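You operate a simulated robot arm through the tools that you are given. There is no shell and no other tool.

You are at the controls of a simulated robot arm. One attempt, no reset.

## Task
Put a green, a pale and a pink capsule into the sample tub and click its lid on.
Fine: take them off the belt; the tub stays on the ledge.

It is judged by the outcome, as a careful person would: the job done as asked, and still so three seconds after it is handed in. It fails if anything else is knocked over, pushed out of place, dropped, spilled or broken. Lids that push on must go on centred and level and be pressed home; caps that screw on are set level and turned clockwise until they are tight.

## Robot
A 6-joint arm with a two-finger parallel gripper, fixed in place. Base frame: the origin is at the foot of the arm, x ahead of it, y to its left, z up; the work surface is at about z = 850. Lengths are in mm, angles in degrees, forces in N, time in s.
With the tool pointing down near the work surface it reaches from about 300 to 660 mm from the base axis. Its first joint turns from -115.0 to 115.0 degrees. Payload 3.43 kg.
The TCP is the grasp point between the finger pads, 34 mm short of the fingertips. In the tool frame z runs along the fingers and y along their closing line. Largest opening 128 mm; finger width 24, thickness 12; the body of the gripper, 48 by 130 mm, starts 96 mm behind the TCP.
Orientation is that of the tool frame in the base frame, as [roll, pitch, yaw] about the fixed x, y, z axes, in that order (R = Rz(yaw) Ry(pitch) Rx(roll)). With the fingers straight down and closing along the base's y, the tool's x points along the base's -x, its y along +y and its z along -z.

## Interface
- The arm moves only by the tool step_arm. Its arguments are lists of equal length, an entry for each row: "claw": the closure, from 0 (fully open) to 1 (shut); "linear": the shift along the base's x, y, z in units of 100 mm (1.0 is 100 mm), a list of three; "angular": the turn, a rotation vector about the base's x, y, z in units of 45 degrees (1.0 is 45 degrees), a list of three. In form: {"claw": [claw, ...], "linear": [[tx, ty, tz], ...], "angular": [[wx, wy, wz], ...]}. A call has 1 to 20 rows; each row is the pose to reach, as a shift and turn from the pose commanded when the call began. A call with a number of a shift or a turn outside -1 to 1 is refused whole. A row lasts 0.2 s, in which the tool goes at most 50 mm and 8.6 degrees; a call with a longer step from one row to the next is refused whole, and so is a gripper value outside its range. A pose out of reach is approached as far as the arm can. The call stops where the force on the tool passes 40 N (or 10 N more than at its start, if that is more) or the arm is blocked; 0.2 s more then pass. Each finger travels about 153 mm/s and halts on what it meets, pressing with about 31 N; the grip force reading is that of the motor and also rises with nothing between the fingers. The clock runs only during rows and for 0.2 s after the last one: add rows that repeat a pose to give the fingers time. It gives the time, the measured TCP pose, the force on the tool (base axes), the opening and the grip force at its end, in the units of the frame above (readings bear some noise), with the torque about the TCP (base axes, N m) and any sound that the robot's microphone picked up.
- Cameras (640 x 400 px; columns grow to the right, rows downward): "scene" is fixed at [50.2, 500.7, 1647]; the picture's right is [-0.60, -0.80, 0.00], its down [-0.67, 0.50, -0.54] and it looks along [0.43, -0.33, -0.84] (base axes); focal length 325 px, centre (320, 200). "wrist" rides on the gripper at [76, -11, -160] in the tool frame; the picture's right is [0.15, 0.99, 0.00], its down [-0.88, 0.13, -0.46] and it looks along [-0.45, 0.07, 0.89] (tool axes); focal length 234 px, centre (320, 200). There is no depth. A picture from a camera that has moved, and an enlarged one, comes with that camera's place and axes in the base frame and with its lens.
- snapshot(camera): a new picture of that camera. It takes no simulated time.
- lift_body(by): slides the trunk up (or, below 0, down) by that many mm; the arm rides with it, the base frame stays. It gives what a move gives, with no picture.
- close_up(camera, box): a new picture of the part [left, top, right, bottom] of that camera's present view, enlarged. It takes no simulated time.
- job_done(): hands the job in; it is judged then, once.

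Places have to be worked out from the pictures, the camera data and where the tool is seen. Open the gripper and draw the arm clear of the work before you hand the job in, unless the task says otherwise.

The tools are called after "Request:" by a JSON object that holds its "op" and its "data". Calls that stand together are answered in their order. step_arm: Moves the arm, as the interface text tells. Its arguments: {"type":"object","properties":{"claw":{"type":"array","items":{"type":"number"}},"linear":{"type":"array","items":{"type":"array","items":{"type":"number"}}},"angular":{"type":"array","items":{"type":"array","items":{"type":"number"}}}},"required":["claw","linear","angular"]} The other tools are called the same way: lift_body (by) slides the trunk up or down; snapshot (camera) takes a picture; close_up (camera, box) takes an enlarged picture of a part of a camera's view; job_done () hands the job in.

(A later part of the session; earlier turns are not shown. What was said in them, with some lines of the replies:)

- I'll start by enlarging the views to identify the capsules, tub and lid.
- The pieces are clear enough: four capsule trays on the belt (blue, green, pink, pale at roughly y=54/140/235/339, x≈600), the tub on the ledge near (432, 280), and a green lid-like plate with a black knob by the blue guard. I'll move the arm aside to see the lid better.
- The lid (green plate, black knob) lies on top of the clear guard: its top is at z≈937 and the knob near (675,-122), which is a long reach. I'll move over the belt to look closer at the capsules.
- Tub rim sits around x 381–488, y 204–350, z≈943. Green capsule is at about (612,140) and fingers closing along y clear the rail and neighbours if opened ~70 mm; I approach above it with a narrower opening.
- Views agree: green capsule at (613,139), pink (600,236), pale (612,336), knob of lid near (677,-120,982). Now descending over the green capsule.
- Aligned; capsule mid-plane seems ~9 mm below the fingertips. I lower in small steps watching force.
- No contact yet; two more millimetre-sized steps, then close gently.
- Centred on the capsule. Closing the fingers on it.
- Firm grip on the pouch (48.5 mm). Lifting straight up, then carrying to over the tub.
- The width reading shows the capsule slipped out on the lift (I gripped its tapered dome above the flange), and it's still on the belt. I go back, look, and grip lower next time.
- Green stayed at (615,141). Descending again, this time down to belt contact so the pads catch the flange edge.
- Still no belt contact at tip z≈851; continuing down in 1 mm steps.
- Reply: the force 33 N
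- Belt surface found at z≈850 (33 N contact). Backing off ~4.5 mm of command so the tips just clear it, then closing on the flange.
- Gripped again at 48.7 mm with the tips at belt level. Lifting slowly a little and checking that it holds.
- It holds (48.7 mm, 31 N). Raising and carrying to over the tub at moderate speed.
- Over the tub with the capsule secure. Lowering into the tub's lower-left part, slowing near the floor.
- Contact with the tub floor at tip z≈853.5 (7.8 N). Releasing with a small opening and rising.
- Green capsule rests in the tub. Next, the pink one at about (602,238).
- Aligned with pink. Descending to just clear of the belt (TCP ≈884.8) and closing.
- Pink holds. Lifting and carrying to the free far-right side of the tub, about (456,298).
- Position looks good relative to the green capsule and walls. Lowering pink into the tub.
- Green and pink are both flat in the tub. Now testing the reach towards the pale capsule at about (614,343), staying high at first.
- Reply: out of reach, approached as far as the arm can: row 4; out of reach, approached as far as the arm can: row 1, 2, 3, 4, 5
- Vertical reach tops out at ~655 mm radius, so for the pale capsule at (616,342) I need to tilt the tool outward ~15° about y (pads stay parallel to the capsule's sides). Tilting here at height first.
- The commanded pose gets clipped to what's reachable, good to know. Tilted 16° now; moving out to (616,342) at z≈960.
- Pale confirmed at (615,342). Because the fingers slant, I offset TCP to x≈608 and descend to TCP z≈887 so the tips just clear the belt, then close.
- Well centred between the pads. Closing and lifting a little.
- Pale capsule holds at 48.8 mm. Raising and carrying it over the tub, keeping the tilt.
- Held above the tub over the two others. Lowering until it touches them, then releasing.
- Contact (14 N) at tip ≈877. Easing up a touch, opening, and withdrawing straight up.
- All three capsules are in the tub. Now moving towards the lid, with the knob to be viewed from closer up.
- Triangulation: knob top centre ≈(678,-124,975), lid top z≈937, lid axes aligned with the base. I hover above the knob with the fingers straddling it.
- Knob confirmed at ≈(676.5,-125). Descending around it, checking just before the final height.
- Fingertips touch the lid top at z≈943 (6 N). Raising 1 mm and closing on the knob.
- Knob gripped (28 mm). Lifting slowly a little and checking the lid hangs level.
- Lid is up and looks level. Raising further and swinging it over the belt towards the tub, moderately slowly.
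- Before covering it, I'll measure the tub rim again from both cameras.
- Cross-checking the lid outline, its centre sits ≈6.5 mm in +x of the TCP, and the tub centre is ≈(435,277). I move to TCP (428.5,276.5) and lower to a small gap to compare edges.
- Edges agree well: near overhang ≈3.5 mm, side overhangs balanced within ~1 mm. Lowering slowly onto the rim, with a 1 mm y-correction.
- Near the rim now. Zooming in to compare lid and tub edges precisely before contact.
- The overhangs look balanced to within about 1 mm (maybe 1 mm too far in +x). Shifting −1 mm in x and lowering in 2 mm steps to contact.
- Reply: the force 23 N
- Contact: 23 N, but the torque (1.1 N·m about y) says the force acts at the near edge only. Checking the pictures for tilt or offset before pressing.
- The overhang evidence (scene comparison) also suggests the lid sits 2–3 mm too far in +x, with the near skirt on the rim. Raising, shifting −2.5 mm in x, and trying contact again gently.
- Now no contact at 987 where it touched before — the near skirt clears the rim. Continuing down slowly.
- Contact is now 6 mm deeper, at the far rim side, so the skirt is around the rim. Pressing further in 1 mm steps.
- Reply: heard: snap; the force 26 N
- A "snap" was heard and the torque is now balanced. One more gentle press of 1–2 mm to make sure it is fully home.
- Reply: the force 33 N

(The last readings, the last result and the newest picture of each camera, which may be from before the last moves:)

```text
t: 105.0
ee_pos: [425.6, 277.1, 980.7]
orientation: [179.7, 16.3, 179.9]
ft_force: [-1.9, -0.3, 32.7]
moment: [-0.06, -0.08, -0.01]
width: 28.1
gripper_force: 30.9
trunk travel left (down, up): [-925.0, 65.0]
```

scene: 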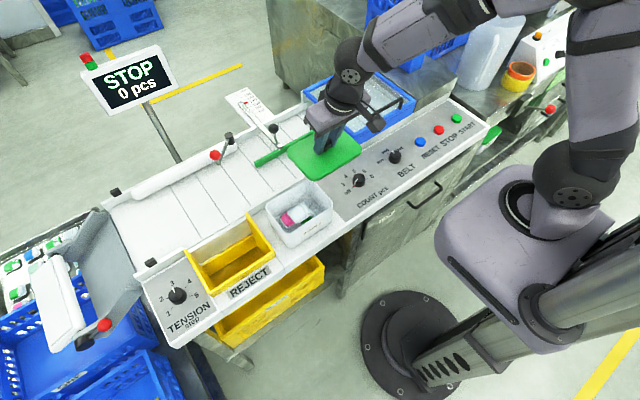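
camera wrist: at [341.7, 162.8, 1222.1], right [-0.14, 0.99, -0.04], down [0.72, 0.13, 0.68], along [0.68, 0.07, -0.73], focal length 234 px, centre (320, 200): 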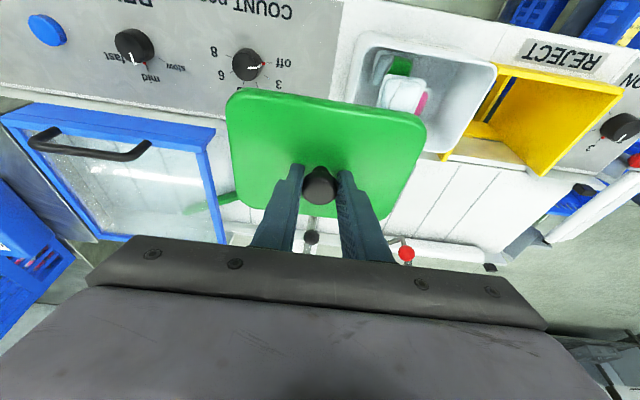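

It's solid (32.7 N, balanced, no further motion). Relieving the force, then opening and withdrawing straight up.

Request:
{"op": "step_arm", "data": {"claw": [0.9, 0.9, 0.9], "linear": [[0, 0, 0.02], [0, 0, 0.04], [0, 0, 0.04]], "angular": [[0, 0, 0], [0, 0, 0], [0, 0, 0]]}}

Request:
{"op": "step_arm", "data": {"claw": [0.8, 0.7, 0.6, 0.55, 0.55], "linear": [[0, 0, 0], [0, 0, 0], [0, 0, 0], [0, 0, 0], [0, 0, 0]], "angular": [[0, 0, 0], [0, 0, 0], [0, 0, 0], [0, 0, 0], [0, 0, 0]]}}

Request:
{"op": "step_arm", "data": {"claw": [0.55, 0.55, 0.55, 0.55, 0.55], "linear": [[0, 0, 0.1], [0, 0, 0.3], [0, 0, 0.5], [0, 0, 0.8], [0, 0, 1.0]], "angular": [[0, 0, 0], [0, 0, 0], [0, 0, 0], [0, 0, 0], [0, 0, 0]]}}

Request:
{"op": "close_up", "data": {"camera": "wrist", "box": [200, 50, 460, 225]}}

Request:
{"op": "close_up", "data": {"camera": "scene", "box": [265, 170, 345, 245]}}

```text
t: 105.8
ee_pos: [426.3, 276.6, 979.7]
orientation: [-180.0, 16.1, -180.0]
ft_force: [1.6, 3.8, 9.1]
moment: [0.25, -0.27, 0.0]
width: 28.0
gripper_force: 30.7
trunk travel left (down, up): [-925.0, 65.0]
```

```text
t: 107.0
ee_pos: [426.3, 276.6, 980.8]
orientation: [-180.0, 16.1, -180.0]
ft_force: [-0.9, -1.2, 2.9]
moment: [0.02, 0.03, 0.08]
width: 57.0
gripper_force: 0.0
trunk travel left (down, up): [-925.0, 65.0]
```

```text
t: 108.2
ee_pos: [425.8, 276.8, 1080.7]
orientation: [-180.0, 16.1, 179.9]
ft_force: [-0.3, 0.5, 0.2]
moment: [0.02, 0.0, 0.01]
width: 57.5
gripper_force: 0.0
trunk travel left (down, up): [-925.0, 65.0]
```

```text
2.29 times, centred on (330, 138) of wrist
camera zoom: at [310.1, 265.5, 1212.3], right [-0.14, 0.99, -0.04], down [0.72, 0.13, 0.68], along [0.68, 0.07, -0.73], focal length 535 px, centre (297, 343)
```

zoom: 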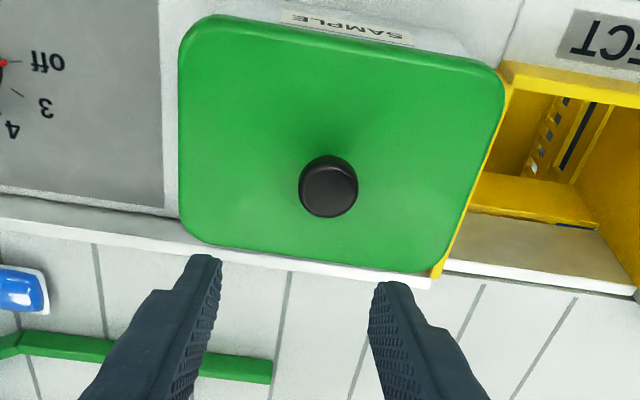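

```text
5.33 times, centred on (305, 208) of scene
camera zoom: at [50.2, 500.7, 1647.0], right [-0.6, -0.8, 0.0], down [-0.67, 0.5, -0.54], along [0.43, -0.33, -0.84], focal length 1735 px, centre (400, 160)
```

zoom: 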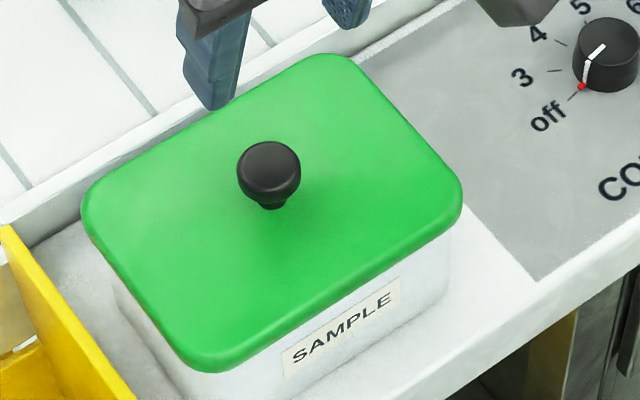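

The lid is on, but the tub appears to have slid ~12 mm in +y during release. Checking carefully its seat, and its clearance to the yellow bin.

Request:
{"op": "close_up", "data": {"camera": "scene", "box": [280, 195, 365, 250]}}

Request:
{"op": "close_up", "data": {"camera": "scene", "box": [240, 190, 310, 250]}}

Request:
{"op": "snapshot", "data": {"camera": "scene"}}

Request:
{"op": "close_up", "data": {"camera": "wrist", "box": [360, 50, 460, 180]}}

```text
7.27 times, centred on (322, 222) of scene
camera zoom: at [50.2, 500.7, 1647.0], right [-0.6, -0.8, 0.0], down [-0.67, 0.5, -0.54], along [0.43, -0.33, -0.84], focal length 2366 px, centre (302, 36)
```

zoom: 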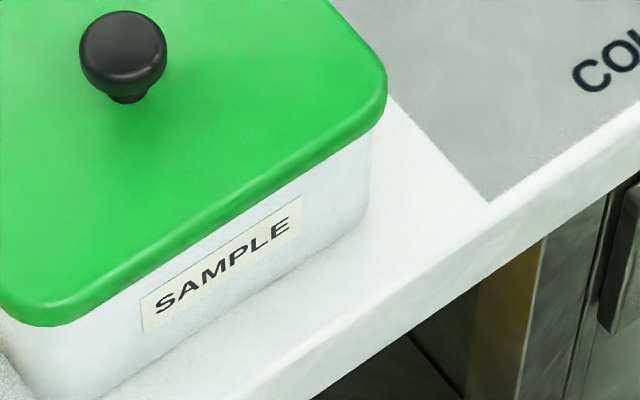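

```text
6.67 times, centred on (275, 220) of scene
camera zoom: at [50.2, 500.7, 1647.0], right [-0.6, -0.8, 0.0], down [-0.67, 0.5, -0.54], along [0.43, -0.33, -0.84], focal length 2169 px, centre (620, 67)
```

zoom: 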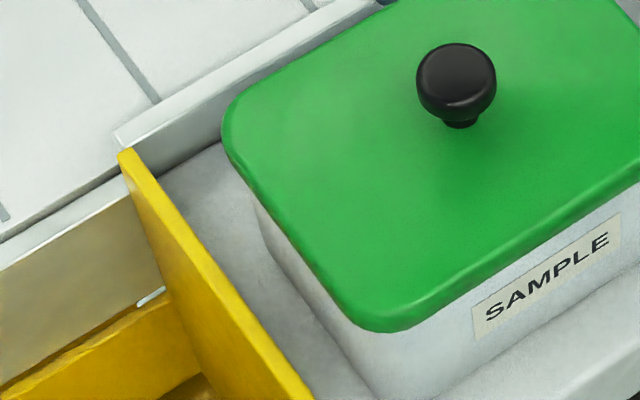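

```text
taken
```

scene: 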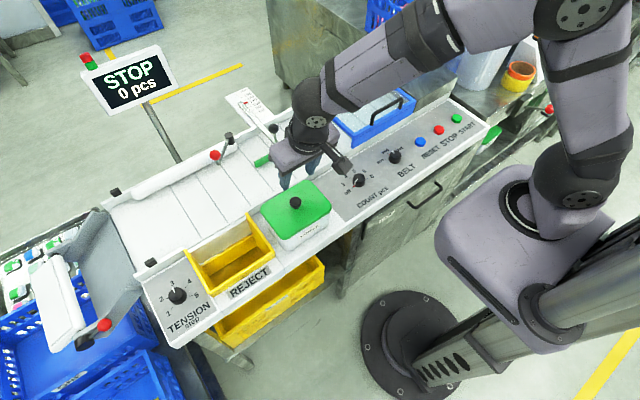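

```text
3.08 times, centred on (410, 115) of wrist
camera zoom: at [310.1, 265.5, 1212.3], right [-0.14, 0.99, -0.04], down [0.72, 0.13, 0.68], along [0.68, 0.07, -0.73], focal length 720 px, centre (43, 462)
```

zoom: 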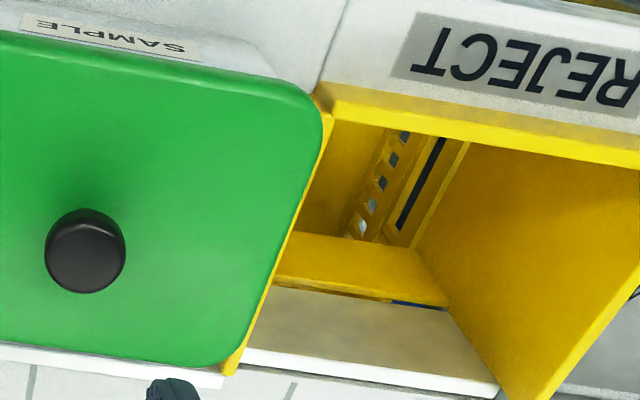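

The lid sits evenly, the tub is upright on the ledge, and there's a clear gap to the untouched yellow bin. Drawing the arm up and clear, opening the gripper and straightening the tool.

Request:
{"op": "step_arm", "data": {"claw": [0.5, 0.4, 0.3, 0.2, 0.1, 0.0], "linear": [[0, 0, 0.3], [0, 0, 0.6], [0, -0.2, 0.9], [0, -0.5, 1.0], [0, -0.8, 1.0], [0, -1.0, 1.0]], "angular": [[0, 0, 0], [0, 0, 0], [0, 0.1, 0], [0, 0.2, 0], [0, 0.3, 0], [0, 0.355, 0]]}}

Request:
{"op": "step_arm", "data": {"claw": [0.0, 0.0, 0.0, 0.0, 0.0], "linear": [[0, -0.3, 0.1], [0, -0.6, 0.1], [0, -0.9, 0.1], [0, -1.0, 0.1], [0, -1.0, 0.1]], "angular": [[0, 0, 0], [0, 0, 0], [0, 0, 0], [0, 0, 0], [0, 0, 0]]}}

Request:
{"op": "snapshot", "data": {"camera": "scene"}}

Request:
{"op": "close_up", "data": {"camera": "scene", "box": [240, 160, 360, 260]}}

Request:
{"op": "snapshot", "data": {"camera": "wrist"}}

```text
t: 109.6
ee_pos: [426.7, 175.2, 1181.8]
orientation: [-180.0, 0.0, -180.0]
ft_force: [0.2, 0.1, 0.0]
moment: [0.02, 0.03, 0.02]
width: 128.1
gripper_force: 0.1
trunk travel left (down, up): [-925.0, 65.0]
```

```text
t: 110.8
ee_pos: [426.8, 76.3, 1190.4]
orientation: [-180.0, 0.0, 180.0]
ft_force: [0.5, 0.8, -0.5]
moment: [0.01, 0.03, -0.02]
width: 128.2
gripper_force: 0.0
trunk travel left (down, up): [-925.0, 65.0]
```

```text
taken
```

scene: 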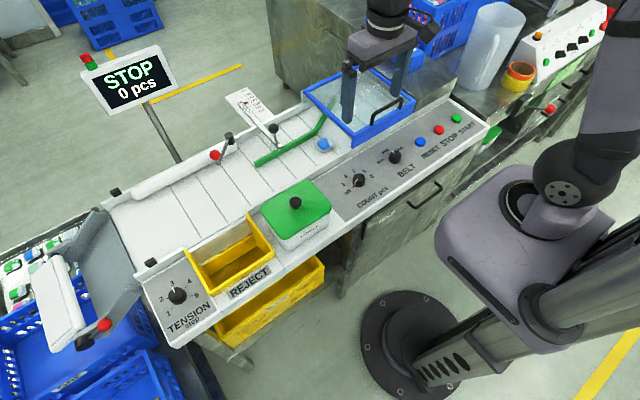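

```text
4.00 times, centred on (300, 210) of scene
camera zoom: at [50.2, 500.7, 1647.0], right [-0.6, -0.8, 0.0], down [-0.67, 0.5, -0.54], along [0.43, -0.33, -0.84], focal length 1301 px, centre (400, 160)
```

zoom: 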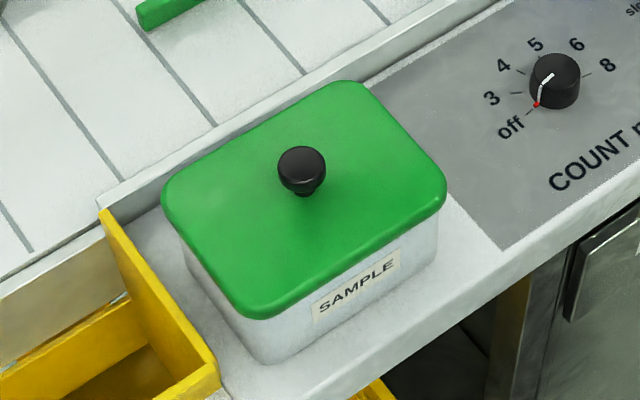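

```text
taken
camera wrist: at [351.1, 65.0, 1349.3], right [-0.15, 0.99, 0.0], down [0.88, 0.13, 0.46], along [0.45, 0.07, -0.89], focal length 234 px, centre (320, 200)
```

wrist: 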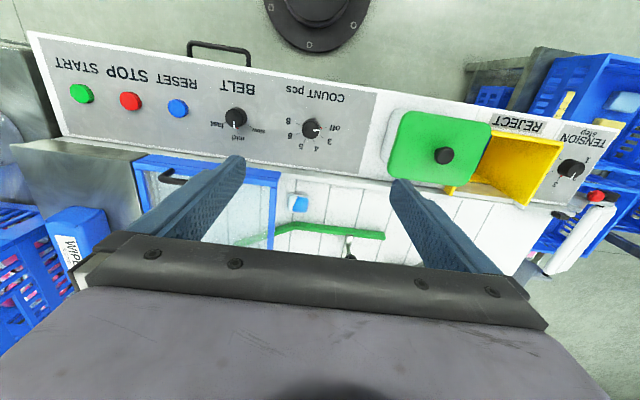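

The tub is lidded, level and on the ledge; the blue capsule, guard, bin and panel are undisturbed, and the arm is open and clear. Handing in.

Request:
{"op": "job_done", "data": {}}

```text
The job is handed in.
```

The green, pink and pale capsules are in the sample tub and its lid is on. I heard the lid snap as it went home. A further press to about 33 N moved it no more, and the load was even across it.

- **Tub position:** the tub slid about 12 mm along the ledge towards the reject bin while I was letting go of the lid. It is still upright and fully on the ledge, and the lid looks level. The pictures show a small gap to the bin, and I left it there rather than risk loosening the lid.
- **First grip on the green capsule:** it slipped out as I began to lift, but it stayed in place on the belt. I gripped it lower and it went in on the second try.
- **Pale capsule:** it is lying on top of the other two, well below the rim.

The blue capsule, the guard and the reject bin show no change in the final pictures. The gripper is open and the arm is clear of the tub.
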